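You operate a simulated robot arm through the tools that you are given. There is no shell and no other tool. Be economical: measure what you need, move in short steps, check, and stop when the job is done.

You run a simulated two-armed robot. Do the job below in one go: nothing can be reset, and whatever is moved stays where it is left.

## Task
Pick up the carton with the latest date from the top of the work table with one hand, pass it to the other hand and put it on the right shelf of the cargo rack. Set down upright: carton.

It is judged by the outcome, as a careful person would: the job done as asked, and still so three seconds after it is handed in. It fails if anything else is knocked over, pushed out of place, dropped, spilled or broken.

## Robot
Two 7-joint arms with two-finger parallel grippers on one trunk, on a base that drives. Base frame: it is fixed to the floor where the robot stands at the start and does not move with it; the origin is under the middle of the robot, x ahead of it, y to its left, z up; the surface under the hand at the start is at about z = 860. Readings come in mm, rad, newtons and seconds.
The left shoulder is at the start at [80, 131, 947], the right one opposite. With the tool pointing down near the work surface each hand reaches from about 400 to 860 mm from the robot's upright axis, wherever it stands, measured 20 degrees to its own side. Places, roughly: right shelf of the cargo rack [300, 3500, 400]. Payload 1.57 kg a hand.
Tool frame (each hand has its own): the origin (TCP) lies between the finger pads and is the grasp point; the fingertips stand 30 mm ahead of it; z points along the fingers, y is the line along which they close. Largest opening 110 mm; finger width 24, thickness 12; the body of the gripper, 48 by 112 mm, starts 78 mm behind the TCP.
Orientation is that of the tool frame in the base frame, as a unit quaternion [x, y, z, w]. With the fingers straight down and closing along the base's y, the tool's x points along the base's -x, its y along +y and its z along -z.

## Interface
- The arms move only by the tool servo_tool. It takes "left_motion", "right_motion" or both (then of equal length, played together; a hand with none holds still); each is a list of rows, each a list of 3 entries, a list of its own where there are three numbers: the shift along the tool's x, y, z in units of 250 mm (1.0 is 250 mm), then the turn, a rotation vector about the tool's x, y, z in units of 180 degrees (1.0 is 180 degrees), then the closure in counts, from 0 (fully open) to 255 (shut). In form: [[[x, y, z], [ax, ay, az], fingers], ...]. A call has 1 to 10 rows; each row is the pose to reach, as a shift and turn from the pose commanded when the call began, along the tool's axes at that moment. A call with a number of a shift or a turn outside -1 to 1 is refused whole. Rows are played at 5 a second. More than 50 mm and 0.15 rad between two rows, or a gripper value outside its range, and nothing of the call is played. Where a pose cannot be reached the arm comes as near as it can. A force on the tool above 40 N (or 10 N above the force at the start of the call, whichever is more), or a blocked arm, ends the call early, and 0.2 s more pass. Each finger travels about 108 mm/s and halts on what it meets, pressing with about 26 N; the grip force reading is that of the motor and also rises with nothing between the fingers. The clock runs only during rows and for 0.2 s after the last one: add rows that repeat a pose to give the fingers time. It gives the time, the measured TCP pose, the force on the tool (base axes), the opening and the grip force at its end, in the units of the frame above (readings bear some noise), with the torque about the TCP (base axes, N m) and any sound that the robot's microphone picked up.
- Cameras (640 x 400 px; columns grow to the right, rows downward): "scene" is now at [-49.1, -7.5, 1428.6]; the picture's right is [0.00, -1.00, 0.00], its down [-0.45, -0.00, -0.89] and it looks along [0.89, 0.00, -0.45] (base axes); focal length 270 px, centre (320, 200). "left" rides on the left gripper at [70, -16, -141] in its tool frame; the picture's right is [0.23, 0.97, 0.00], its down [-0.86, 0.20, -0.48] and it looks along [-0.47, 0.11, 0.88] (tool axes); focal length 222 px, centre (320, 200). "right" rides on the right gripper at [70, 16, -141] in its tool frame; the picture's right is [-0.23, 0.97, 0.00], its down [-0.86, -0.20, -0.48] and it looks along [-0.47, -0.11, 0.88] (tool axes); focal length 222 px, centre (320, 200). There is no depth. A picture from a camera that has moved, and an enlarged one, comes with that camera's place and axes in the base frame and with its lens. The place of the scene camera against the robot may be out by one fixed shift of up to 12 mm in any direction.
- get_image(camera): a new picture of that camera. It takes no simulated time.
- drive_base(legs): drives the robot by 1 to 6 legs, each [ahead, left, turn to the left] in mm, mm and rad, along the robot's own axes; the way and the turn of a leg run together, so that a leg with both is an arc; at most 1500 mm and 3.142 rad a leg. The arms and the cameras ride along, it lands a little off, and it stops where it bumps. It gives what a move gives.
- aim_head(pan, tilt): turns the head with the scene camera to pan (to the left, within 1.902 rad either way) and tilt (down, from -0.506 to 1.204), counted from straight ahead of the robot. It gives what a move gives.
- zoom(camera, box): a new picture of the part [left, top, right, bottom] of that camera's present view, enlarged. It takes no simulated time.
- hand_in(): hands the job in; it is judged then, once.

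Work in short steps. Places have to be worked out from the pictures, the camera data and where the tool is seen: move nearer, look again, correct. Check each grasp and each placing, and mend what went wrong. You have 120 turns and 92 pictures in all, those below and enlarged ones among them. Open the grippers and draw the arms clear of the work before you hand the job in, unless the task says otherwise; then end with one line.

The tools are called after "Request:" as name(argument=value, ...) on one line, values as JSON. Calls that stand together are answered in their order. servo_tool: Moves the arms, as the interface text tells. Its arguments: {"type":"object","properties":{"left_motion":{"type":"array","items":{"type":"array"}},"right_motion":{"type":"array","items":{"type":"array"}}},"required":[]} The other tools are called the same way: drive_base (legs) drives the base; aim_head (pan, tilt) turns the head that bears the scene camera; get_image (camera) takes a picture; zoom (camera, box) takes an enlarged picture of a part of a camera's view; hand_in () hands the job in.

At the start:

```text
time_s: 0.0
left_tcp_pos: [648.1, 224.5, 1142.9]
left_ee_rot: [0.0, 1.0, -0.001, 0.0]
left_force: [0.1, 0.3, 0.3]
left_ft_torque: [-0.03, 0.03, 0.01]
left_width: 110.3
left_grasp_force: 0.2
right_tcp_pos: [497.5, -234.6, 1162.4]
right_ee_rot: [0.0, 1.0, -0.001, 0.001]
right_force: [0.3, -0.1, 0.7]
right_ft_torque: [0.02, -0.02, 0.03]
right_width: 110.2
right_grasp_force: 0.1
robot x, y, heading: [-3.8, 1.9, 0.001]
head pan, tilt: [0.0, 0.471]
```

scene: 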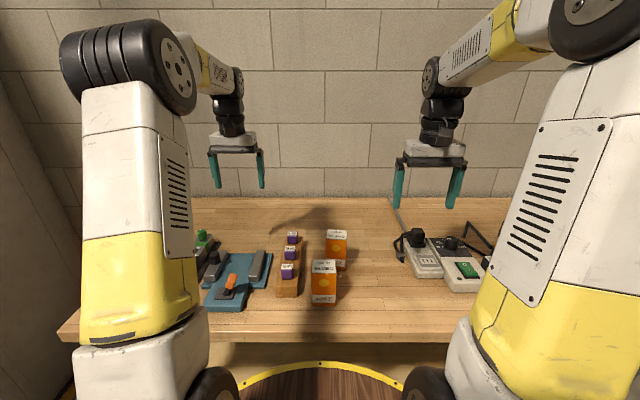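
right: 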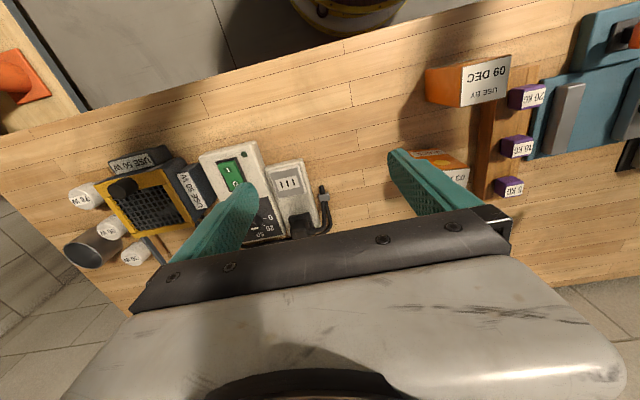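
left: 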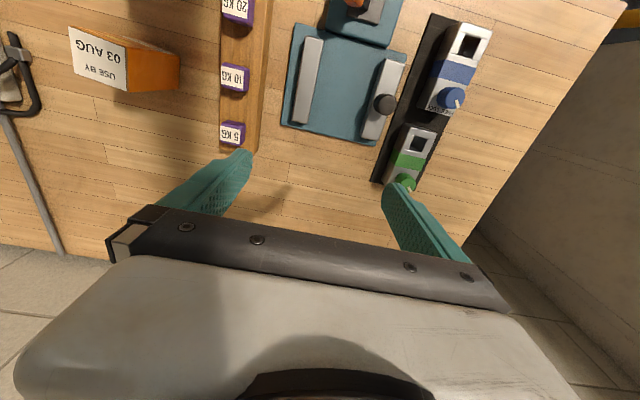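

The pictures show orange cartons, one dated 09 DEC and one 03 AUG, and perhaps more. I zoom in to read all the dates.

Request:
zoom(camera="scene", box=[260, 210, 380, 320])

Request:
zoom(camera="right", box=[380, 40, 560, 220])

```text
3.64 times, centred on (320, 265) of scene
camera zoom: at [-49.1, -7.5, 1428.6], right [0.0, -1.0, 0.0], down [-0.45, 0.0, -0.89], along [0.89, 0.0, -0.45], focal length 980 px, centre (320, -36)
```

zoom: 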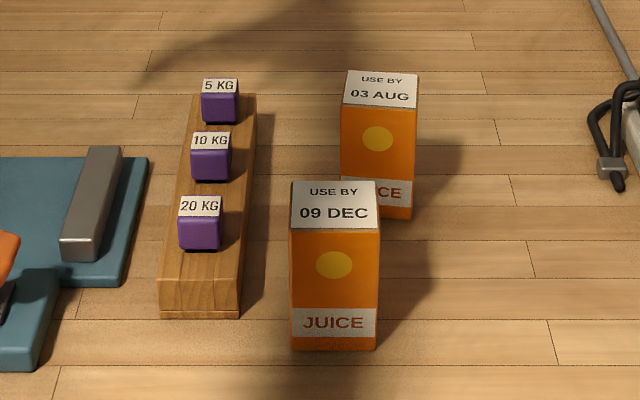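

```text
2.22 times, centred on (470, 130) of right
camera zoom: at [425.4, -217.4, 1304.0], right [0.23, 0.97, 0.0], down [0.86, -0.2, 0.48], along [0.47, -0.11, -0.88], focal length 494 px, centre (-13, 356)
```

zoom: 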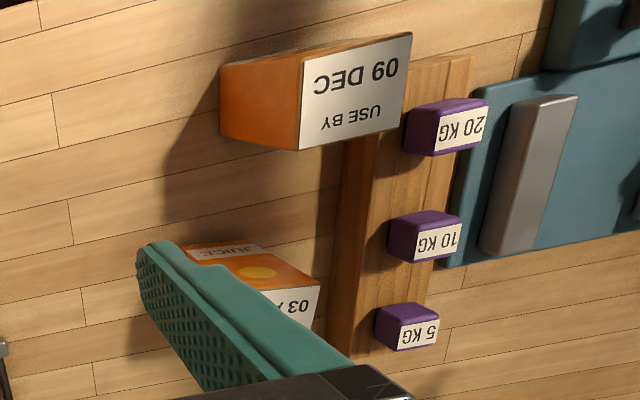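

Two cartons: 09 DEC is the latest, standing near (483, -17), about 60x55x115 mm. Before choosing the hands I look at the rack to the left.

Request:
aim_head(pan=1.5, tilt=0.3)

Request:
get_image(camera="scene")

```text
time_s: 1.6
left_tcp_pos: [648.5, 224.0, 1143.1]
left_ee_rot: [0.0, 1.0, 0.0, 0.0]
left_force: [0.2, -0.6, 0.2]
left_ft_torque: [0.03, 0.02, -0.02]
left_width: 110.2
left_grasp_force: 0.0
right_tcp_pos: [495.9, -233.9, 1161.8]
right_ee_rot: [0.0, 1.0, 0.001, 0.0]
right_force: [-0.7, 1.0, -0.8]
right_ft_torque: [0.02, 0.01, -0.02]
right_width: 110.4
right_grasp_force: 0.0
robot x, y, heading: [1.8, -4.3, 0.003]
head pan, tilt: [1.499, 0.3]
```

```text
86 pictures are left
camera scene: at [-133.9, 85.5, 1444.5], right [1.0, -0.07, 0.0], down [-0.02, -0.29, -0.96], along [0.07, 0.95, -0.3], focal length 270 px, centre (320, 200)
```

scene: 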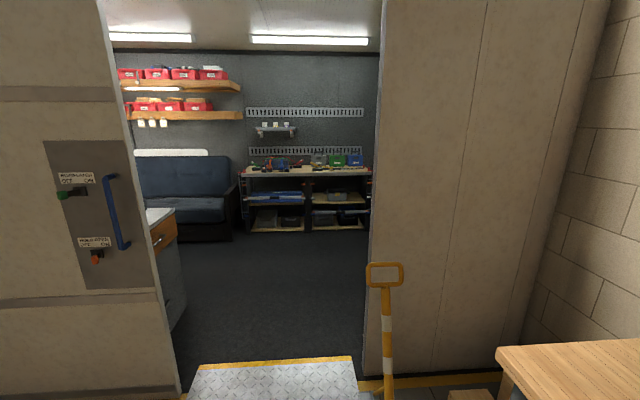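

The rack is through a doorway. I zoom in on it.

Request:
zoom(camera="scene", box=[220, 100, 400, 250])

Request:
zoom(camera="scene", box=[140, 230, 460, 400])

```text
2.67 times, centred on (310, 175) of scene
camera zoom: at [-133.9, 85.5, 1444.5], right [1.0, -0.07, 0.0], down [-0.02, -0.29, -0.96], along [0.07, 0.95, -0.3], focal length 719 px, centre (347, 267)
```

zoom: 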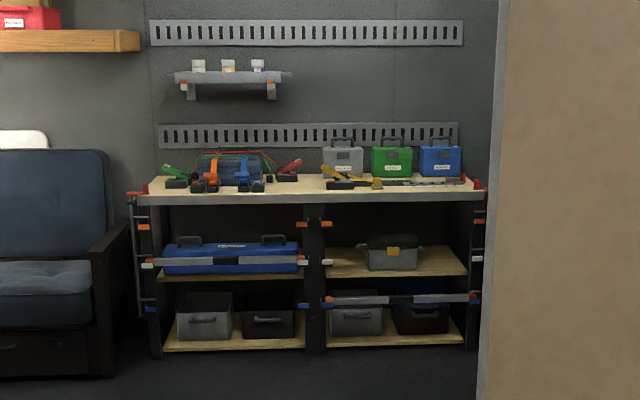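

```text
2.00 times, centred on (300, 315) of scene
camera zoom: at [-133.9, 85.5, 1444.5], right [1.0, -0.07, 0.0], down [-0.02, -0.29, -0.96], along [0.07, 0.95, -0.3], focal length 539 px, centre (360, -30)
```

zoom: 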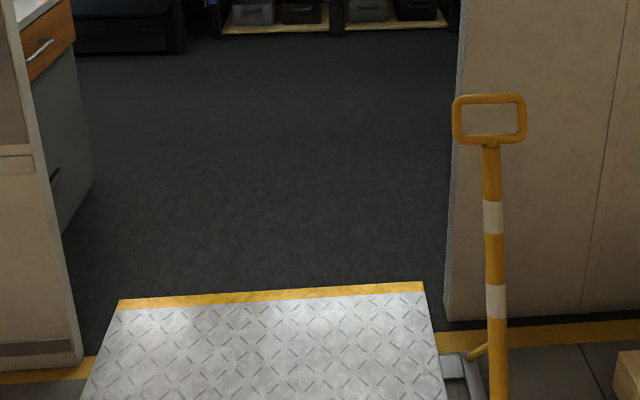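

The right bay's middle shelf (z≈400) is open and has free space beside the grey toolbox, so it needs a near-horizontal reach. Plan: the right hand takes the carton from the top, closing along x. The left hand then takes it from the robot's side, tilted about 25° down. First I bring the right hand over the carton while turning it 90°.

Request:
servo_tool(right_motion=[[[0.005, 0.07, 0], [0, 0, -0.045], 0], [[0.01, 0.15, 0], [0, 0, -0.09], 0], [[0.015, 0.24, 0], [0, 0, -0.135], 0], [[0.02, 0.33, 0], [0, 0, -0.18], 0], [[0.025, 0.42, 0], [0, 0, -0.225], 0], [[0.03, 0.51, 0], [0, 0, -0.27], 0], [[0.035, 0.6, 0], [0, 0, -0.315], 0], [[0.04, 0.7, 0], [0, 0, -0.36], 0], [[0.05, 0.8, 0], [0, 0, -0.405], 0], [[0.056, 0.888, 0], [0, 0, -0.45], 0]])

Request:
aim_head(pan=0, tilt=0.55)

Request:
get_image(camera="right")

Request:
get_image(camera="scene")

```text
time_s: 3.8
left_tcp_pos: [647.5, 225.0, 1143.3]
left_ee_rot: [0.001, 1.0, 0.0, 0.0]
left_force: [0.4, -0.2, -0.5]
left_ft_torque: [0.01, 0.0, -0.02]
left_width: 109.9
left_grasp_force: 0.0
right_tcp_pos: [481.3, -12.7, 1161.6]
right_ee_rot: [-0.65, 0.76, 0.001, 0.0]
right_force: [-0.4, -0.8, 0.1]
right_ft_torque: [0.02, -0.02, 0.0]
right_width: 110.0
right_grasp_force: 0.1
robot x, y, heading: [1.7, -0.7, -0.004]
head pan, tilt: [1.499, 0.3]
```

```text
time_s: 5.4
left_tcp_pos: [649.7, 225.2, 1141.9]
left_ee_rot: [0.001, 1.0, 0.0, 0.0]
left_force: [0.6, 0.0, 0.1]
left_ft_torque: [-0.01, 0.0, 0.03]
left_width: 109.8
left_grasp_force: 0.0
right_tcp_pos: [482.3, -12.2, 1162.0]
right_ee_rot: [-0.65, 0.76, 0.0, 0.0]
right_force: [0.3, -0.9, 0.4]
right_ft_torque: [-0.03, -0.01, 0.03]
right_width: 109.8
right_grasp_force: 0.1
robot x, y, heading: [-2.4, 0.1, -0.0]
head pan, tilt: [0.0, 0.55]
```

```text
83 pictures are left
camera right: at [454.4, -77.7, 1304.4], right [-0.93, 0.38, 0.0], down [0.33, 0.81, 0.48], along [0.18, 0.44, -0.88], focal length 222 px, centre (320, 200)
```

right: 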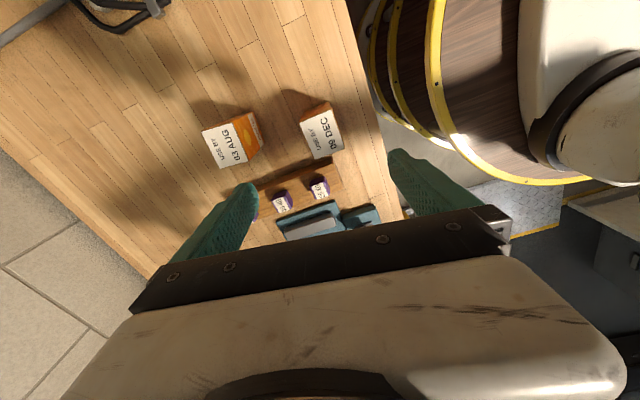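

```text
82 pictures are left
camera scene: at [-50.8, -7.5, 1421.6], right [0.0, -1.0, 0.0], down [-0.52, 0.0, -0.85], along [0.85, 0.0, -0.52], focal length 270 px, centre (320, 200)
```

scene: 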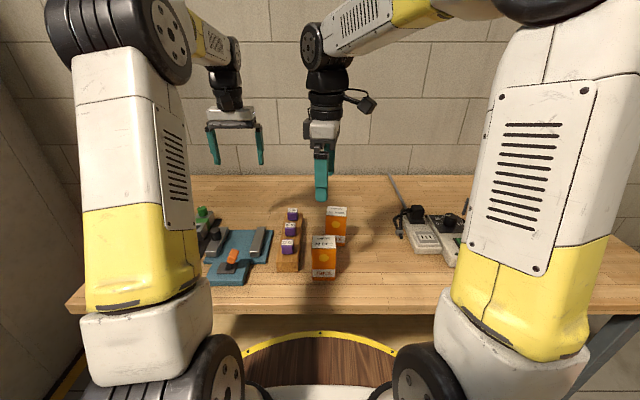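

The hand is over the carton. I zoom the right camera on the carton to measure it.

Request:
zoom(camera="right", box=[190, 90, 370, 200])

```text
3.56 times, centred on (280, 145) of right
camera zoom: at [454.4, -77.7, 1304.4], right [-0.93, 0.38, 0.0], down [0.33, 0.81, 0.48], along [0.18, 0.44, -0.88], focal length 790 px, centre (462, 396)
```

zoom: 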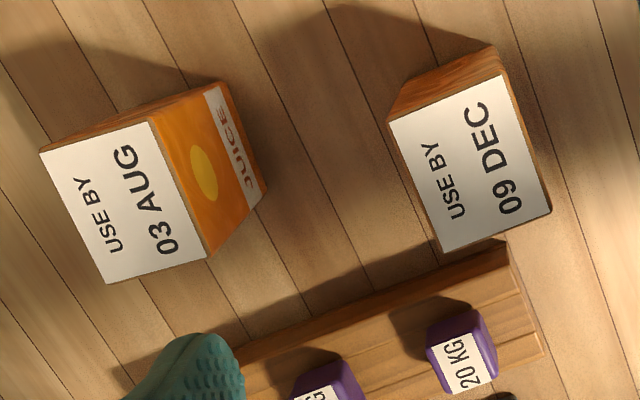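

Carton top centre is at about (478, -10), 48 mm deep in x and 59 mm wide in y, and aligned with the base axes. I finish the turn and descend to just above it.

Request:
servo_tool(right_motion=[[[-0.008, 0.015, 0.0], [0, 0, -0.025], 0], [[-0.008, 0.015, 0.1], [0, 0, -0.05], 0], [[-0.008, 0.015, 0.25], [0, 0, -0.05], 0], [[-0.008, 0.015, 0.4], [0, 0, -0.05], 0], [[-0.008, 0.015, 0.5], [0, 0, -0.05], 0], [[-0.008, 0.015, 0.6], [0, 0, -0.05], 0], [[-0.008, 0.015, 0.6], [0, 0, -0.05], 0]])

Request:
zoom(camera="scene", box=[240, 150, 400, 300])

Request:
get_image(camera="right")

```text
time_s: 7.0
left_tcp_pos: [649.4, 224.5, 1142.7]
left_ee_rot: [0.0, 1.0, 0.0, 0.0]
left_force: [0.0, 0.6, 0.2]
left_ft_torque: [0.01, -0.04, -0.01]
left_width: 110.0
left_grasp_force: 0.1
right_tcp_pos: [478.2, -10.7, 1011.3]
right_ee_rot: [-0.707, 0.707, 0.0, 0.0]
right_force: [-0.1, 0.0, 0.2]
right_ft_torque: [0.0, 0.01, -0.01]
right_width: 110.1
right_grasp_force: 0.1
robot x, y, heading: [2.4, -0.3, -0.001]
head pan, tilt: [0.0, 0.55]
```

```text
2.67 times, centred on (320, 225) of scene
camera zoom: at [-50.8, -7.6, 1421.5], right [0.0, -1.0, 0.0], down [-0.52, 0.0, -0.85], along [0.85, 0.0, -0.52], focal length 719 px, centre (320, 133)
```

zoom: 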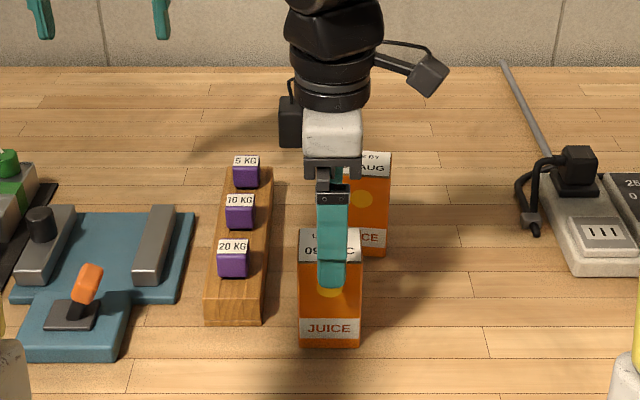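

```text
79 pictures are left
camera right: at [461.5, -79.1, 1153.5], right [-0.97, 0.23, 0.0], down [0.2, 0.86, 0.48], along [0.11, 0.47, -0.88], focal length 222 px, centre (320, 200)
```

right: 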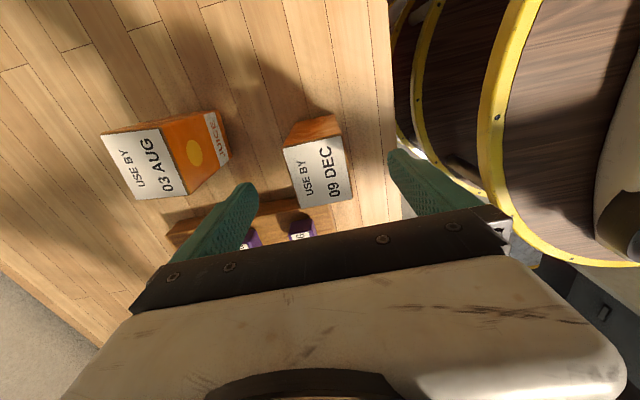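

The carton lies centred between the fingers. I descend to z≈959 and close.

Request:
servo_tool(right_motion=[[[0, 0, 0.1], [0, 0, 0], 0], [[0, 0, 0.208], [0, 0, 0], 0], [[0, 0, 0.208], [0, 0, 0], 0], [[0, 0, 0.208], [0, 0, 0], 255], [[0, 0, 0.208], [0, 0, 0], 255], [[0, 0, 0.208], [0, 0, 0], 255], [[0, 0, 0.208], [0, 0, 0], 255], [[0, 0, 0.208], [0, 0, 0], 255]])

Request:
zoom(camera="scene", box=[240, 150, 400, 300])

```text
time_s: 8.8
left_tcp_pos: [648.4, 224.0, 1142.6]
left_ee_rot: [0.0, 1.0, 0.0, 0.0]
left_force: [0.2, 0.1, 0.4]
left_ft_torque: [-0.01, 0.01, 0.01]
left_width: 110.0
left_grasp_force: 0.0
right_tcp_pos: [478.7, -10.3, 960.8]
right_ee_rot: [0.708, -0.707, 0.0, 0.0]
right_force: [-1.0, 0.3, 0.8]
right_ft_torque: [0.03, 0.02, -0.01]
right_width: 51.7
right_grasp_force: 25.5
robot x, y, heading: [2.2, -0.8, -0.001]
head pan, tilt: [0.0, 0.55]
```

```text
2.67 times, centred on (320, 225) of scene
camera zoom: at [-50.7, -7.6, 1421.6], right [0.0, -1.0, 0.0], down [-0.52, 0.0, -0.85], along [0.85, 0.0, -0.52], focal length 719 px, centre (320, 133)
```

zoom: 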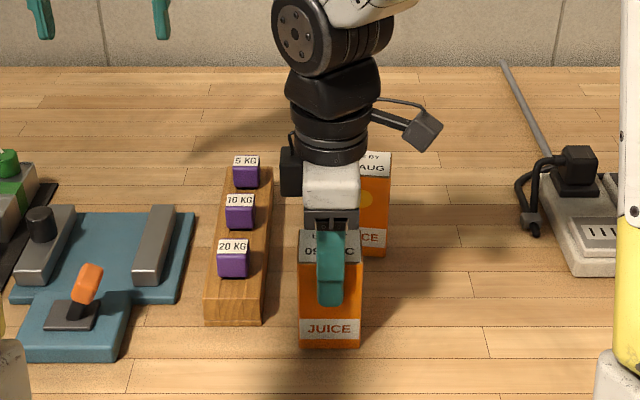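

Grip is firm (width 51.7, 25 N). I lift 160 mm and carry to about (640, 30), while the left hand draws back and tilts to 25° below horizontal.

Request:
servo_tool(right_motion=[[[0, 0, -0.1], [0, 0, 0], 255], [[0, 0, -0.26], [0, 0, 0], 255], [[0, 0, -0.44], [0, 0, 0], 255], [[0, 0, -0.64], [0, 0, 0], 255], [[-0.03, -0.1, -0.64], [0, 0, 0], 255], [[-0.06, -0.22, -0.64], [0, 0, 0], 255], [[-0.09, -0.34, -0.64], [0, 0, 0], 255], [[-0.12, -0.45, -0.64], [0, 0, 0], 255], [[-0.15, -0.56, -0.64], [0, 0, 0], 255], [[-0.16, -0.645, -0.64], [0, 0, 0], 255]], left_motion=[[[0.067, -0.02, 0.015], [0, -0.036, 0], 0], [[0.134, -0.04, 0.03], [0, -0.072, 0], 0], [[0.2, -0.06, 0.045], [0, -0.108, 0], 0], [[0.268, -0.085, 0.06], [0, -0.144, 0], 0], [[0.335, -0.107, 0.075], [0, -0.18, 0], 0], [[0.4, -0.13, 0.09], [0, -0.216, 0], 0], [[0.47, -0.15, 0.11], [0, -0.252, 0], 0], [[0.54, -0.17, 0.13], [0, -0.288, 0], 0], [[0.6, -0.19, 0.15], [0, -0.324, 0], 0], [[0.672, -0.216, 0.172], [0, -0.361, 0], 0]])

Request:
get_image(camera="scene")

Request:
get_image(camera="left")

```text
time_s: 11.0
left_tcp_pos: [545.2, 177.4, 1143.7]
left_ee_rot: [0.001, 0.843, 0.0, 0.537]
left_force: [0.0, 0.0, 0.4]
left_ft_torque: [0.02, -0.01, 0.04]
left_width: 109.9
left_grasp_force: 0.0
left hand out of reach, approached as far as the arm can: row 8, 9, 10
right_tcp_pos: [639.2, 29.5, 1119.8]
right_ee_rot: [0.707, -0.707, 0.0, 0.0]
right_force: [0.1, 0.1, -3.1]
right_ft_torque: [0.01, -0.03, -0.02]
right_width: 51.9
right_grasp_force: 25.9
robot x, y, heading: [1.9, 2.9, -0.002]
head pan, tilt: [0.0, 0.55]
```

```text
77 pictures are left
camera scene: at [-51.1, -7.7, 1421.5], right [0.0, -1.0, 0.0], down [-0.52, 0.0, -0.85], along [0.85, 0.0, -0.52], focal length 270 px, centre (320, 200)
```

scene: 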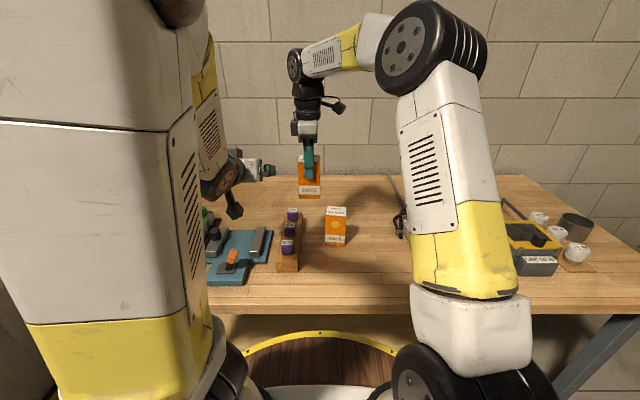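

```text
76 pictures are left
camera left: at [386.2, 161.8, 1140.1], right [-0.09, 0.97, -0.21], down [-0.07, 0.2, 0.98], along [0.99, 0.11, 0.05], focal length 222 px, centre (320, 200)
```

left: 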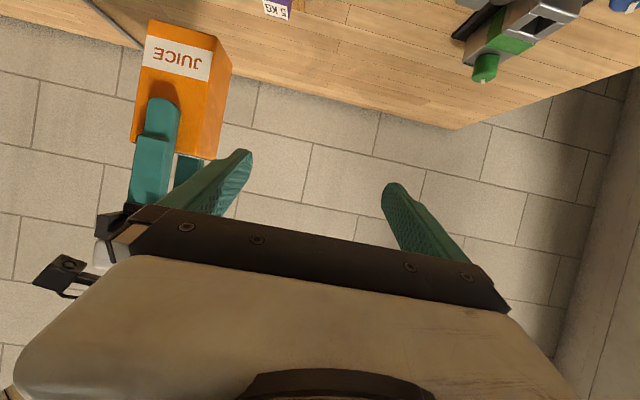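

The carton is lifted (about 0.3 kg). The left hand reaches the orientation but not so far back, so I move the carton farther ahead to (710, 60) and bring the left hand in line at y≈60.

Request:
servo_tool(right_motion=[[[-0.03, -0.08, 0], [0, 0, 0], 255], [[-0.06, -0.16, 0], [0, 0, 0], 255], [[-0.1, -0.24, 0], [0, 0, 0], 255], [[-0.122, -0.283, 0], [0, 0, 0], 255], [[-0.122, -0.283, 0], [0, 0, 0], 255], [[-0.122, -0.283, 0], [0, 0, 0], 255]], left_motion=[[[0, 0, 0], [0, 0, 0], 0], [[0, -0.07, 0], [0, 0, 0], 0], [[0, -0.17, 0.01], [0, 0, 0], 0], [[-0.01, -0.27, 0.02], [0, 0, 0], 0], [[-0.017, -0.37, 0.036], [0, 0, 0], 0], [[-0.017, -0.468, 0.036], [0, 0, 0], 0]])

Request:
get_image(camera="left")

```text
time_s: 12.4
left_tcp_pos: [554.5, 60.9, 1143.7]
left_ee_rot: [0.0, 0.843, 0.001, 0.537]
left_force: [-0.6, -0.2, -0.1]
left_ft_torque: [0.0, -0.01, 0.03]
left_width: 110.0
left_grasp_force: 0.1
right_tcp_pos: [710.8, 61.8, 1120.2]
right_ee_rot: [0.708, -0.706, 0.0, 0.0]
right_force: [-1.0, -0.5, -2.9]
right_ft_torque: [0.02, 0.01, -0.02]
right_width: 51.8
right_grasp_force: 26.0
robot x, y, heading: [-0.9, 1.5, 0.004]
head pan, tilt: [0.0, 0.55]
```

```text
75 pictures are left
camera left: at [395.2, 44.5, 1139.2], right [-0.1, 0.97, -0.21], down [-0.07, 0.2, 0.98], along [0.99, 0.11, 0.05], focal length 222 px, centre (320, 200)
```

left: 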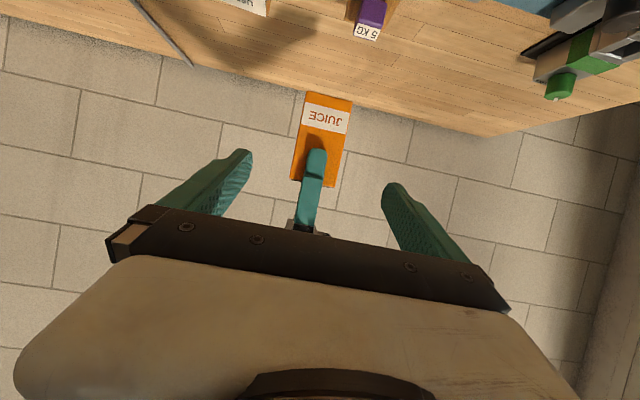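

The left hand is in line; from the picture the carton bottom is at z≈1021. I lower the left hand to z≈1066 and advance until the carton is between its fingers.

Request:
servo_tool(left_motion=[[[0.14, 0.002, 0.065], [0, 0, 0], 0], [[0.279, 0.004, 0.13], [0, 0, 0], 0], [[0.23, 0.004, 0.23], [0, 0, 0], 0], [[0.18, 0.004, 0.34], [0, 0, 0], 0], [[0.128, 0.004, 0.45], [0, 0, 0], 0], [[0.076, 0.004, 0.565], [0, 0, 0], 0], [[0.025, 0.004, 0.674], [0, 0, 0], 0], [[0.025, 0.004, 0.674], [0, 0, 0], 0]])

Request:
get_image(camera="left")

Request:
zoom(camera="scene", box=[200, 60, 400, 240])

```text
time_s: 14.2
left_tcp_pos: [703.5, 61.3, 1065.8]
left_ee_rot: [0.0, 0.844, 0.0, 0.537]
left_force: [0.3, 0.2, 0.1]
left_ft_torque: [-0.01, 0.03, -0.01]
left_width: 110.0
left_grasp_force: 0.2
left hand out of reach, approached as far as the arm can: row 2
right_tcp_pos: [711.5, 61.4, 1121.1]
right_ee_rot: [-0.707, 0.707, -0.001, 0.0]
right_force: [-0.7, 0.7, -4.3]
right_ft_torque: [0.03, 0.03, -0.01]
right_width: 52.0
right_grasp_force: 25.5
robot x, y, heading: [1.0, -2.7, -0.001]
head pan, tilt: [0.0, 0.55]
```

```text
74 pictures are left
camera left: at [544.8, 45.6, 1061.9], right [-0.1, 0.97, -0.21], down [-0.07, 0.2, 0.98], along [0.99, 0.11, 0.05], focal length 222 px, centre (320, 200)
```

left: 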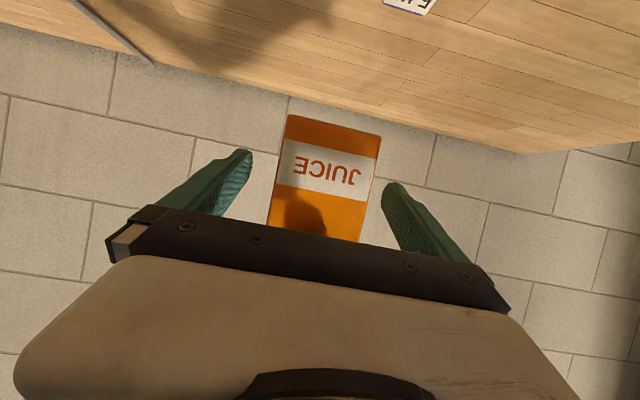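

```text
2.22 times, centred on (300, 150) of scene
camera zoom: at [-50.7, -7.5, 1421.6], right [0.0, -1.0, 0.0], down [-0.52, 0.0, -0.85], along [0.85, 0.0, -0.52], focal length 599 px, centre (364, 311)
```

zoom: 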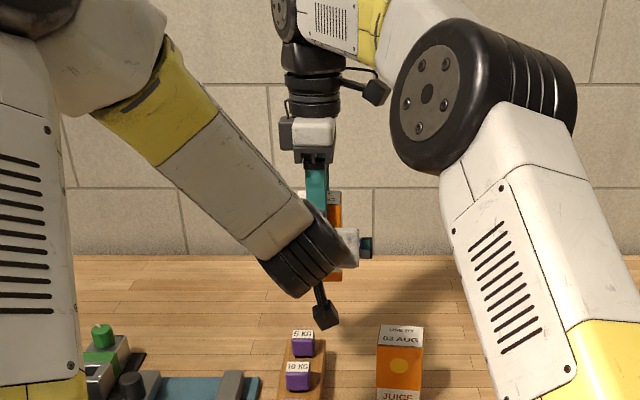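

The carton is between the left fingers and nothing is touching. I close the left hand while the right holds.

Request:
servo_tool(left_motion=[[[0, 0, 0], [0, 0, 0], 100], [[0, 0, 0], [0, 0, 0], 255], [[0, 0, 0], [0, 0, 0], 255], [[0, 0, 0], [0, 0, 0], 255], [[0, 0, 0], [0, 0, 0], 255]])

Request:
get_image(camera="left")

```text
time_s: 15.4
left_tcp_pos: [702.7, 62.7, 1066.1]
left_ee_rot: [0.0, 0.843, 0.0, 0.538]
left_force: [3.4, -2.2, 0.3]
left_ft_torque: [-0.11, 0.21, 0.03]
left_width: 61.4
left_grasp_force: 25.4
right_tcp_pos: [710.5, 62.2, 1120.7]
right_ee_rot: [-0.707, 0.707, 0.0, -0.001]
right_force: [-2.9, 1.5, -2.2]
right_ft_torque: [0.23, -0.06, -0.05]
right_width: 52.0
right_grasp_force: 25.9
robot x, y, heading: [-2.1, 1.3, 0.006]
head pan, tilt: [0.0, 0.55]
```

```text
72 pictures are left
camera left: at [544.6, 45.5, 1061.9], right [-0.1, 0.97, -0.21], down [-0.07, 0.2, 0.98], along [0.99, 0.11, 0.05], focal length 222 px, centre (320, 200)
```

left: 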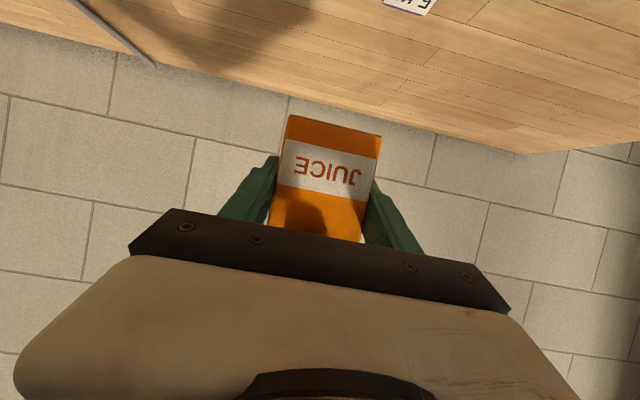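

The left hand holds it (61.4 mm, 25 N). I open the right just a little, since its rear finger is near the left hand's body, and raise it straight up.

Request:
servo_tool(right_motion=[[[0, 0, 0], [0, 0, 0], 92], [[0, 0, 0], [0, 0, 0], 92], [[0, 0, 0], [0, 0, 0], 92], [[0, 0, -0.1], [0, 0, 0], 92], [[0, 0, -0.26], [0, 0, 0], 92], [[0, 0, -0.44], [0, 0, 0], 92], [[0, 0, -0.6], [0, 0, 0], 92]])

Request:
get_image(camera="scene")

Request:
get_image(camera="left")

```text
time_s: 17.0
left_tcp_pos: [703.9, 63.0, 1065.6]
left_ee_rot: [0.0, 0.844, 0.0, 0.536]
left_force: [-0.1, 1.3, -0.7]
left_ft_torque: [0.0, 0.04, -0.06]
left_width: 62.0
left_grasp_force: 26.1
right_tcp_pos: [686.3, 32.8, 1242.1]
right_ee_rot: [0.707, -0.707, 0.0, 0.001]
right_force: [1.3, 0.1, 0.1]
right_ft_torque: [-0.03, -0.03, 0.02]
right_width: 70.3
right_grasp_force: 0.1
right hand out of reach, approached as far as the arm can: row 6, 7
robot x, y, heading: [0.1, 0.6, -0.002]
head pan, tilt: [0.0, 0.55]
```

```text
71 pictures are left
camera scene: at [-50.2, -7.2, 1421.6], right [0.0, -1.0, 0.0], down [-0.52, 0.0, -0.85], along [0.85, 0.0, -0.52], focal length 270 px, centre (320, 200)
```

scene: 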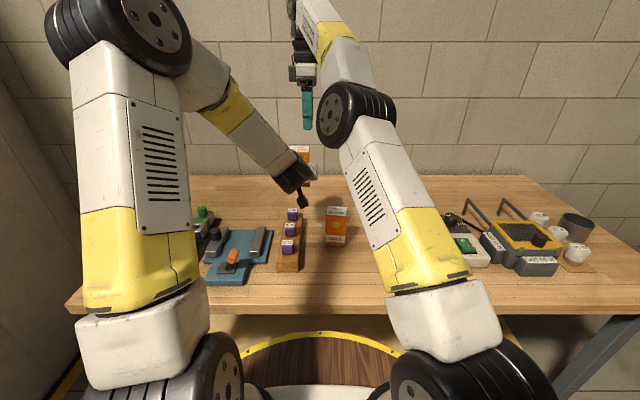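

```text
70 pictures are left
camera left: at [544.8, 46.0, 1061.6], right [-0.1, 0.97, -0.21], down [-0.07, 0.2, 0.98], along [0.99, 0.11, 0.05], focal length 222 px, centre (320, 200)
```

left: 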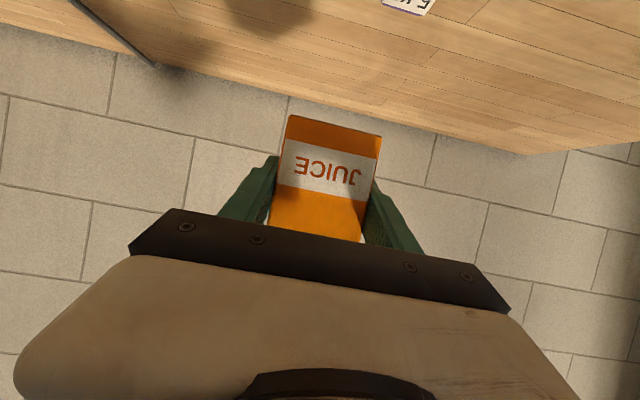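

Handover done. I bring the right hand aside and back to a compact pose, then look toward the left and rear for driving.

Request:
servo_tool(right_motion=[[[0.15, 0, 0], [0, 0, 0], 92], [[0.33, 0, 0], [0, 0, 0], 92], [[0.5, 0, 0], [0, 0, 0], 92], [[0.68, 0.05, 0], [0, 0, 0], 92], [[0.73, 0.2, 0.05], [0, 0, 0], 92], [[0.73, 0.36, 0.1], [0, 0, 0], 92], [[0.73, 0.52, 0.15], [0, 0, 0], 92], [[0.73, 0.68, 0.22], [0, 0, 0], 92], [[0.73, 0.84, 0.3], [0, 0, 0], 92], [[0.73, 0.944, 0.37], [0, 0, 0], 92]])

Request:
aim_head(pan=1.9, tilt=0.6)

Request:
get_image(camera="scene")

```text
time_s: 19.2
left_tcp_pos: [703.9, 62.7, 1065.3]
left_ee_rot: [0.0, 0.844, 0.0, 0.537]
left_force: [-0.2, -0.2, 0.3]
left_ft_torque: [0.01, -0.01, -0.04]
left_width: 61.9
left_grasp_force: 25.9
right_tcp_pos: [448.4, -150.9, 1150.0]
right_ee_rot: [0.707, -0.707, 0.0, 0.0]
right_force: [0.0, -0.4, 0.0]
right_ft_torque: [0.02, 0.04, 0.01]
right_width: 70.2
right_grasp_force: 0.1
robot x, y, heading: [1.3, 1.7, 0.004]
head pan, tilt: [0.0, 0.55]
```

```text
time_s: 21.1
left_tcp_pos: [702.9, 62.2, 1065.0]
left_ee_rot: [0.0, 0.843, 0.0, 0.537]
left_force: [0.2, -0.4, -0.3]
left_ft_torque: [-0.01, 0.03, -0.01]
left_width: 61.8
left_grasp_force: 26.5
right_tcp_pos: [448.6, -149.7, 1151.0]
right_ee_rot: [-0.707, 0.707, -0.001, -0.001]
right_force: [0.4, -0.1, -1.0]
right_ft_torque: [-0.01, 0.0, -0.01]
right_width: 70.6
right_grasp_force: 0.1
robot x, y, heading: [0.6, -0.5, 0.007]
head pan, tilt: [1.901, 0.6]
```

```text
69 pictures are left
camera scene: at [-169.1, 76.1, 1417.1], right [0.95, 0.32, 0.0], down [0.18, -0.53, -0.83], along [-0.27, 0.78, -0.56], focal length 270 px, centre (320, 200)
```

scene: 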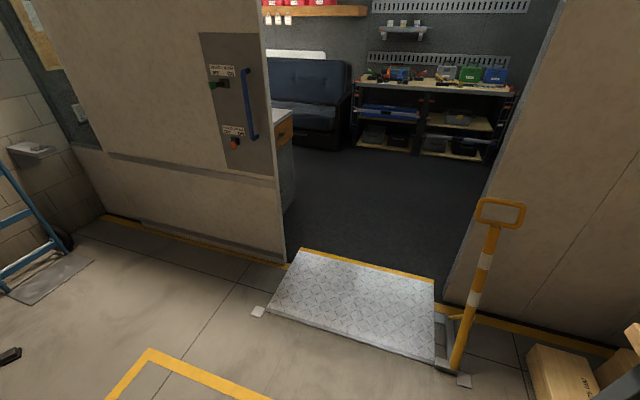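

The floor toward the ramp is clear; the ramp spans about x -775..156 and the doorway -800..204. I back off a little, turn left 90°, then slide to x≈-310.

Request:
drive_base(legs=[[-150, 0, 0], [0, 0, 1.571], [0, 160, 0]])

Request:
aim_head(pan=0, tilt=0.5)

Request:
get_image(camera="scene")

```text
time_s: 27.3
left_tcp_pos: [-368.8, 705.5, 1064.2]
left_ee_rot: [-0.596, 0.597, 0.38, 0.38]
left_force: [0.9, -0.6, -0.4]
left_ft_torque: [-0.02, 0.0, 0.0]
left_width: 61.7
left_grasp_force: 25.8
right_tcp_pos: [-157.1, 449.0, 1152.5]
right_ee_rot: [1.0, -0.002, -0.001, 0.0]
right_force: [0.1, -0.1, 0.2]
right_ft_torque: [-0.01, -0.02, 0.02]
right_width: 70.5
right_grasp_force: 0.0
robot x, y, heading: [-310.9, -1.8, 1.569]
head pan, tilt: [1.901, 0.6]
```

```text
time_s: 29.1
left_tcp_pos: [-369.1, 704.2, 1065.4]
left_ee_rot: [-0.596, 0.598, 0.379, 0.38]
left_force: [-0.1, 0.0, 0.5]
left_ft_torque: [-0.03, 0.01, 0.0]
left_width: 61.5
left_grasp_force: 26.1
right_tcp_pos: [-158.7, 448.2, 1151.0]
right_ee_rot: [1.0, -0.001, 0.0, 0.0]
right_force: [-0.5, -0.7, 0.0]
right_ft_torque: [0.0, -0.02, 0.01]
right_width: 70.4
right_grasp_force: 0.0
robot x, y, heading: [-308.6, 2.2, 1.563]
head pan, tilt: [0.0, 0.499]
```

```text
68 pictures are left
camera scene: at [-310.7, -55.5, 1426.1], right [1.0, 0.0, 0.0], down [0.0, -0.48, -0.88], along [0.0, 0.88, -0.48], focal length 270 px, centre (320, 200)
```

scene: 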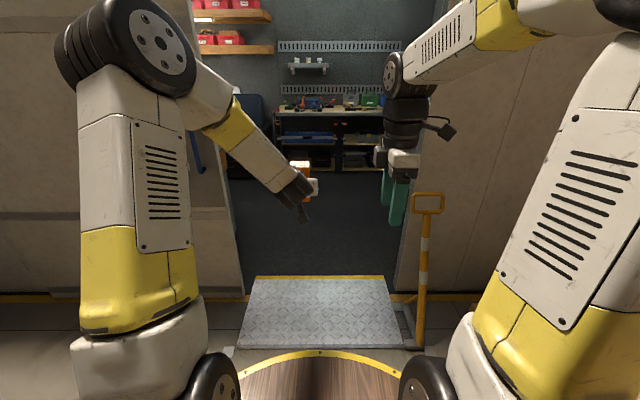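

The way is clear: the robot's half-width of about 330 fits the doorway centred at x≈-300. I drive ahead over the ramp.

Request:
drive_base(legs=[[1000, 0, 0.004], [900, 0, 0]])

Request:
get_image(camera="scene")

```text
time_s: 38.7
left_tcp_pos: [-362.9, 2605.7, 1065.4]
left_ee_rot: [-0.595, 0.597, 0.38, 0.381]
left_force: [0.1, -0.2, -3.3]
left_ft_torque: [-0.05, 0.03, -0.01]
left_width: 61.9
left_grasp_force: 26.0
right_tcp_pos: [-152.3, 2350.2, 1151.2]
right_ee_rot: [1.0, 0.0, 0.0, -0.001]
right_force: [-0.3, -0.1, -0.5]
right_ft_torque: [0.02, 0.0, 0.02]
right_width: 70.2
right_grasp_force: 0.1
robot x, y, heading: [-302.8, 1902.7, 1.572]
head pan, tilt: [0.0, 0.499]
```

```text
67 pictures are left
camera scene: at [-304.6, 1845.5, 1426.1], right [1.0, 0.0, 0.0], down [0.0, -0.48, -0.88], along [0.0, 0.88, -0.48], focal length 270 px, centre (320, 200)
```

scene: 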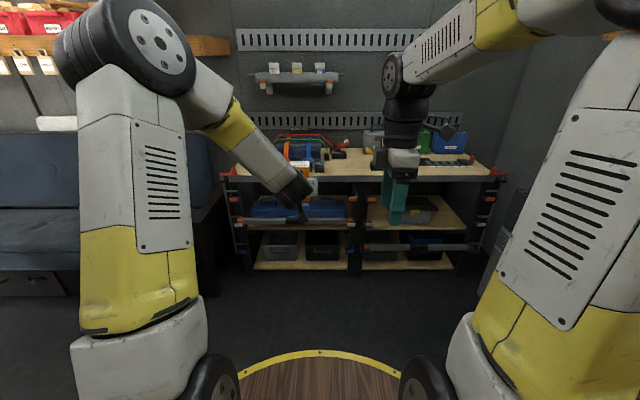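

Inside now. I slide right by about 520 so the left hand lines up with the right bay, and look closer at the shelf.

Request:
drive_base(legs=[[0, -520, 0]])

Request:
get_image(camera="scene")

Request:
get_image(camera="left")

```text
time_s: 41.9
left_tcp_pos: [159.5, 2604.8, 1064.1]
left_ee_rot: [-0.596, 0.598, 0.378, 0.38]
left_force: [0.7, 0.0, -2.9]
left_ft_torque: [-0.06, -0.01, 0.0]
left_width: 61.8
left_grasp_force: 26.4
right_tcp_pos: [372.0, 2350.2, 1150.9]
right_ee_rot: [1.0, -0.001, 0.001, 0.0]
right_force: [0.8, 0.2, 0.4]
right_ft_torque: [0.03, 0.0, 0.01]
right_width: 70.5
right_grasp_force: 0.0
robot x, y, heading: [217.6, 1902.2, 1.565]
head pan, tilt: [0.0, 0.499]
stopped in leg 1: the robot was blocked; the commanded pose is now the measured one
```

```text
66 pictures are left
camera scene: at [218.3, 1844.3, 1426.1], right [1.0, 0.0, 0.0], down [0.0, -0.48, -0.88], along [0.0, 0.88, -0.48], focal length 270 px, centre (320, 200)
```

scene: 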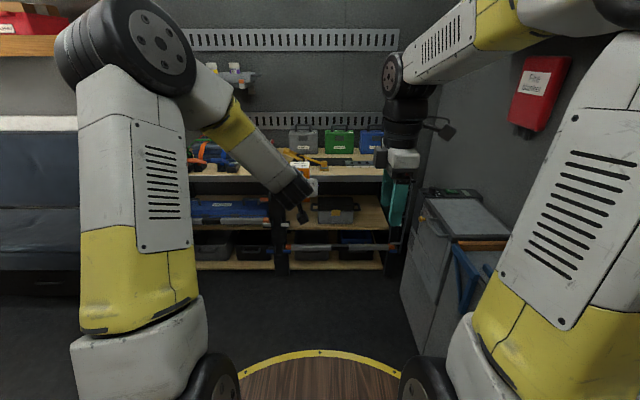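

```text
65 pictures are left
camera left: at [174.0, 2445.3, 1060.9], right [-0.97, -0.09, -0.21], down [-0.2, -0.07, 0.98], along [-0.11, 0.99, 0.05], focal length 222 px, centre (320, 200)
```

left: 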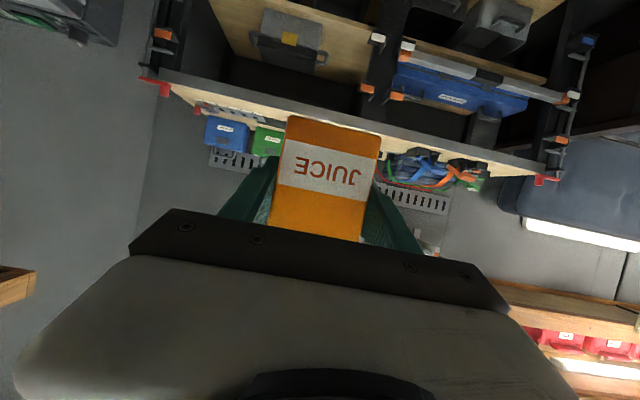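

The drive was reported blocked at the end of the slide. I back off to the left slightly and look at the right side to see what is there.

Request:
aim_head(pan=-1.3, tilt=0.7)

Request:
get_image(camera="scene")

```text
time_s: 43.4
left_tcp_pos: [159.5, 2603.3, 1064.4]
left_ee_rot: [-0.596, 0.597, 0.379, 0.38]
left_force: [0.1, 0.3, -2.8]
left_ft_torque: [-0.07, 0.05, -0.01]
left_width: 61.8
left_grasp_force: 25.9
right_tcp_pos: [370.7, 2348.4, 1151.0]
right_ee_rot: [1.0, -0.001, 0.0, 0.001]
right_force: [0.3, -0.6, -0.2]
right_ft_torque: [-0.01, 0.01, 0.0]
right_width: 70.4
right_grasp_force: 0.0
robot x, y, heading: [219.8, 1900.9, 1.565]
head pan, tilt: [-1.3, 0.7]
```

```text
64 pictures are left
camera scene: at [299.9, 1775.8, 1408.4], right [0.27, -0.96, 0.0], down [-0.62, -0.17, -0.76], along [0.74, 0.2, -0.64], focal length 270 px, centre (320, 200)
```

scene: 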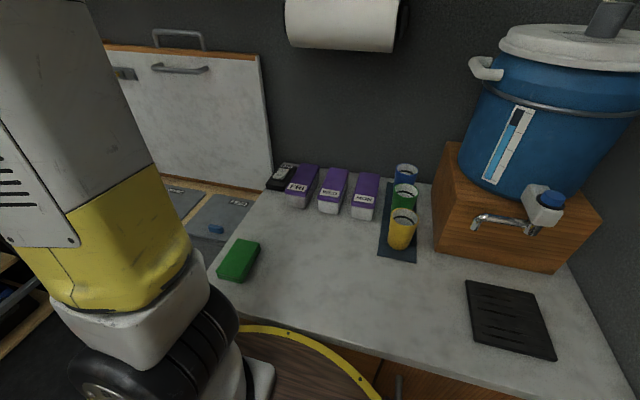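

The base just touched a fixed counter at its right; nothing on it has moved. I slide left 70, then go ahead 300 and look at the shelf.

Request:
drive_base(legs=[[0, 75, 0], [300, 0, 0.006]])

Request:
aim_head(pan=0, tilt=0.6)

Request:
get_image(camera="scene")

Request:
get_image(camera="right")

```text
time_s: 46.0
left_tcp_pos: [76.5, 2901.3, 1065.2]
left_ee_rot: [0.599, -0.594, -0.381, -0.378]
left_force: [-0.6, -0.1, -3.1]
left_ft_torque: [-0.05, 0.01, -0.01]
left_width: 61.9
left_grasp_force: 25.7
right_tcp_pos: [289.8, 2648.9, 1151.5]
right_ee_rot: [1.0, 0.003, 0.0, 0.001]
right_force: [0.9, 0.9, -0.5]
right_ft_torque: [0.0, 0.0, 0.02]
right_width: 70.3
right_grasp_force: 0.1
robot x, y, heading: [141.2, 2200.1, 1.575]
head pan, tilt: [-1.3, 0.7]
```

```text
time_s: 47.5
left_tcp_pos: [76.2, 2903.4, 1065.2]
left_ee_rot: [0.599, -0.595, -0.379, -0.378]
left_force: [-0.1, 0.4, -3.5]
left_ft_torque: [-0.02, -0.02, 0.03]
left_width: 62.0
left_grasp_force: 26.0
right_tcp_pos: [290.4, 2648.9, 1151.3]
right_ee_rot: [1.0, 0.004, 0.0, 0.001]
right_force: [0.1, 0.1, 0.5]
right_ft_torque: [-0.02, 0.01, 0.0]
right_width: 70.1
right_grasp_force: 0.1
robot x, y, heading: [141.6, 2197.6, 1.581]
head pan, tilt: [0.0, 0.6]
```

```text
63 pictures are left
camera scene: at [142.7, 2140.6, 1417.0], right [1.0, 0.01, 0.0], down [0.0, -0.57, -0.82], along [-0.01, 0.82, -0.57], focal length 270 px, centre (320, 200)
```

scene: 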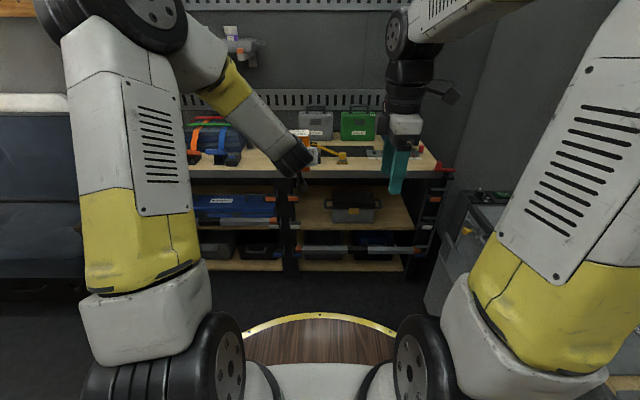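

```text
62 pictures are left
camera right: at [359.6, 2634.3, 1293.3], right [-0.22, -0.98, 0.0], down [-0.86, 0.19, 0.48], along [-0.47, 0.1, -0.88], focal length 222 px, centre (320, 200)
```

right: 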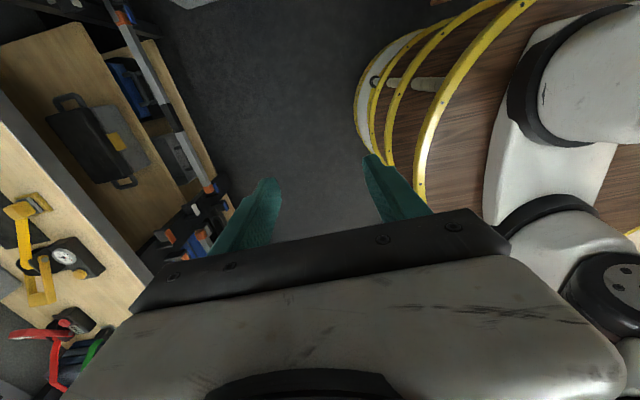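

Request:
zoom(camera="scene", box=[270, 140, 470, 290])

```text
2.67 times, centred on (370, 215) of scene
camera zoom: at [142.7, 2140.6, 1417.0], right [1.0, 0.01, 0.0], down [0.0, -0.57, -0.82], along [-0.01, 0.82, -0.57], focal length 719 px, centre (187, 160)
```

zoom: 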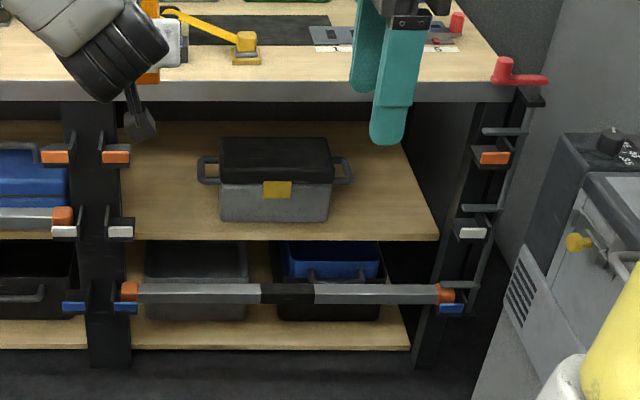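

The shelf front is at y≈3304–3320 and z≈385–400. The free strip left of the toolbox runs x≈0..150 (to its handle), so I aim for the carton at x≈80, y≈3370. Now I lower the left hand outside the rack, in steps.

Request:
servo_tool(left_motion=[[[0.147, 0, 0.0626], [0, 0, 0], 255], [[0.295, 0, 0.125], [0, 0, 0], 255], [[0.442, 0, 0.188], [0, 0, 0], 255], [[0.59, 0, 0.25], [0, 0, 0], 255], [[0.737, 0, 0.313], [0, 0, 0], 255], [[0.884, 0, 0.376], [0, 0, 0], 255]])

Request:
get_image(camera="scene")

```text
time_s: 48.9
left_tcp_pos: [76.3, 2894.7, 823.0]
left_ee_rot: [0.599, -0.595, -0.38, -0.378]
left_force: [-0.4, -0.2, -3.8]
left_ft_torque: [-0.05, 0.02, 0.0]
left_width: 61.6
left_grasp_force: 26.2
right_tcp_pos: [290.7, 2649.0, 1151.9]
right_ee_rot: [1.0, 0.004, -0.001, 0.0]
right_force: [-0.4, -0.3, 0.2]
right_ft_torque: [0.01, 0.01, 0.0]
right_width: 70.3
right_grasp_force: 0.0
robot x, y, heading: [146.9, 2198.2, 1.58]
head pan, tilt: [0.0, 0.6]
```

```text
60 pictures are left
camera scene: at [142.6, 2140.3, 1417.0], right [1.0, 0.01, 0.0], down [0.0, -0.56, -0.83], along [-0.01, 0.83, -0.56], focal length 270 px, centre (320, 200)
```

scene: 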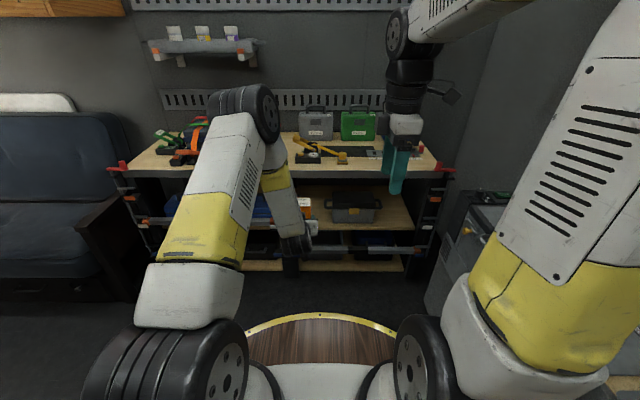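

The elbow rises ahead as the hand lowers, so I extend the hand while lowering to about 780 ahead. That keeps the forearm off the worktop edge.

Request:
servo_tool(left_motion=[[[0.118, 0, 0.09], [0, 0, 0], 255], [[0.236, 0, 0.18], [0, 0, 0], 255], [[0.354, 0, 0.271], [0, 0, 0], 255], [[0.472, 0, 0.361], [0, 0, 0], 255], [[0.59, 0, 0.452], [0, 0, 0], 255], [[0.708, 0, 0.542], [0, 0, 0], 255], [[0.826, 0, 0.632], [0, 0, 0], 255]])

Request:
get_image(camera="scene")

Request:
get_image(camera="left")

```text
time_s: 50.5
left_tcp_pos: [75.4, 2948.6, 569.1]
left_ee_rot: [0.599, -0.594, -0.381, -0.378]
left_force: [-0.5, -0.1, -3.7]
left_ft_torque: [-0.06, 0.01, 0.02]
left_width: 61.9
left_grasp_force: 26.2
right_tcp_pos: [290.6, 2649.3, 1152.1]
right_ee_rot: [1.0, 0.004, 0.001, 0.001]
right_force: [1.0, 0.1, -0.5]
right_ft_torque: [0.0, 0.01, 0.01]
right_width: 70.3
right_grasp_force: 0.1
robot x, y, heading: [143.4, 2198.5, 1.579]
head pan, tilt: [0.0, 0.6]
```

```text
59 pictures are left
camera scene: at [142.7, 2140.5, 1417.0], right [1.0, 0.01, 0.0], down [0.0, -0.57, -0.82], along [-0.01, 0.82, -0.57], focal length 270 px, centre (320, 200)
```

scene: 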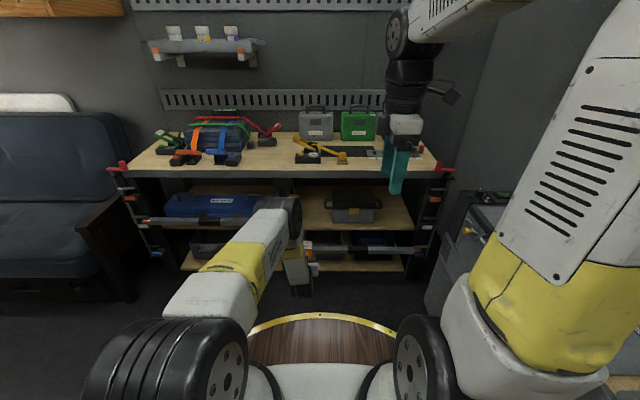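

```text
58 pictures are left
camera left: at [92.5, 2791.5, 566.5], right [-0.97, -0.1, -0.21], down [-0.2, -0.07, 0.98], along [-0.12, 0.99, 0.05], focal length 222 px, centre (320, 200)
```

left: 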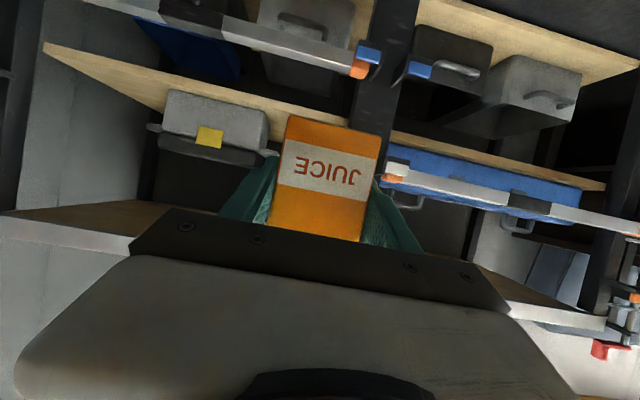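

I zoom the left camera to measure the shelf edge and the free strip.

Request:
zoom(camera="left", box=[130, 20, 420, 200])

```text
2.21 times, centred on (275, 110) of left
camera zoom: at [92.5, 2791.5, 566.5], right [-0.97, -0.1, -0.21], down [-0.2, -0.07, 0.98], along [-0.12, 0.99, 0.05], focal length 490 px, centre (419, 399)
```

zoom: 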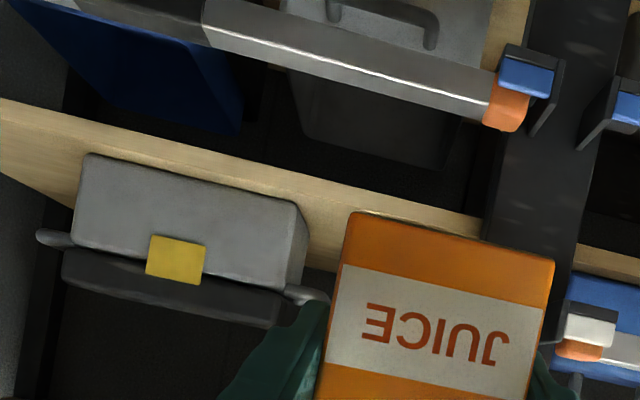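

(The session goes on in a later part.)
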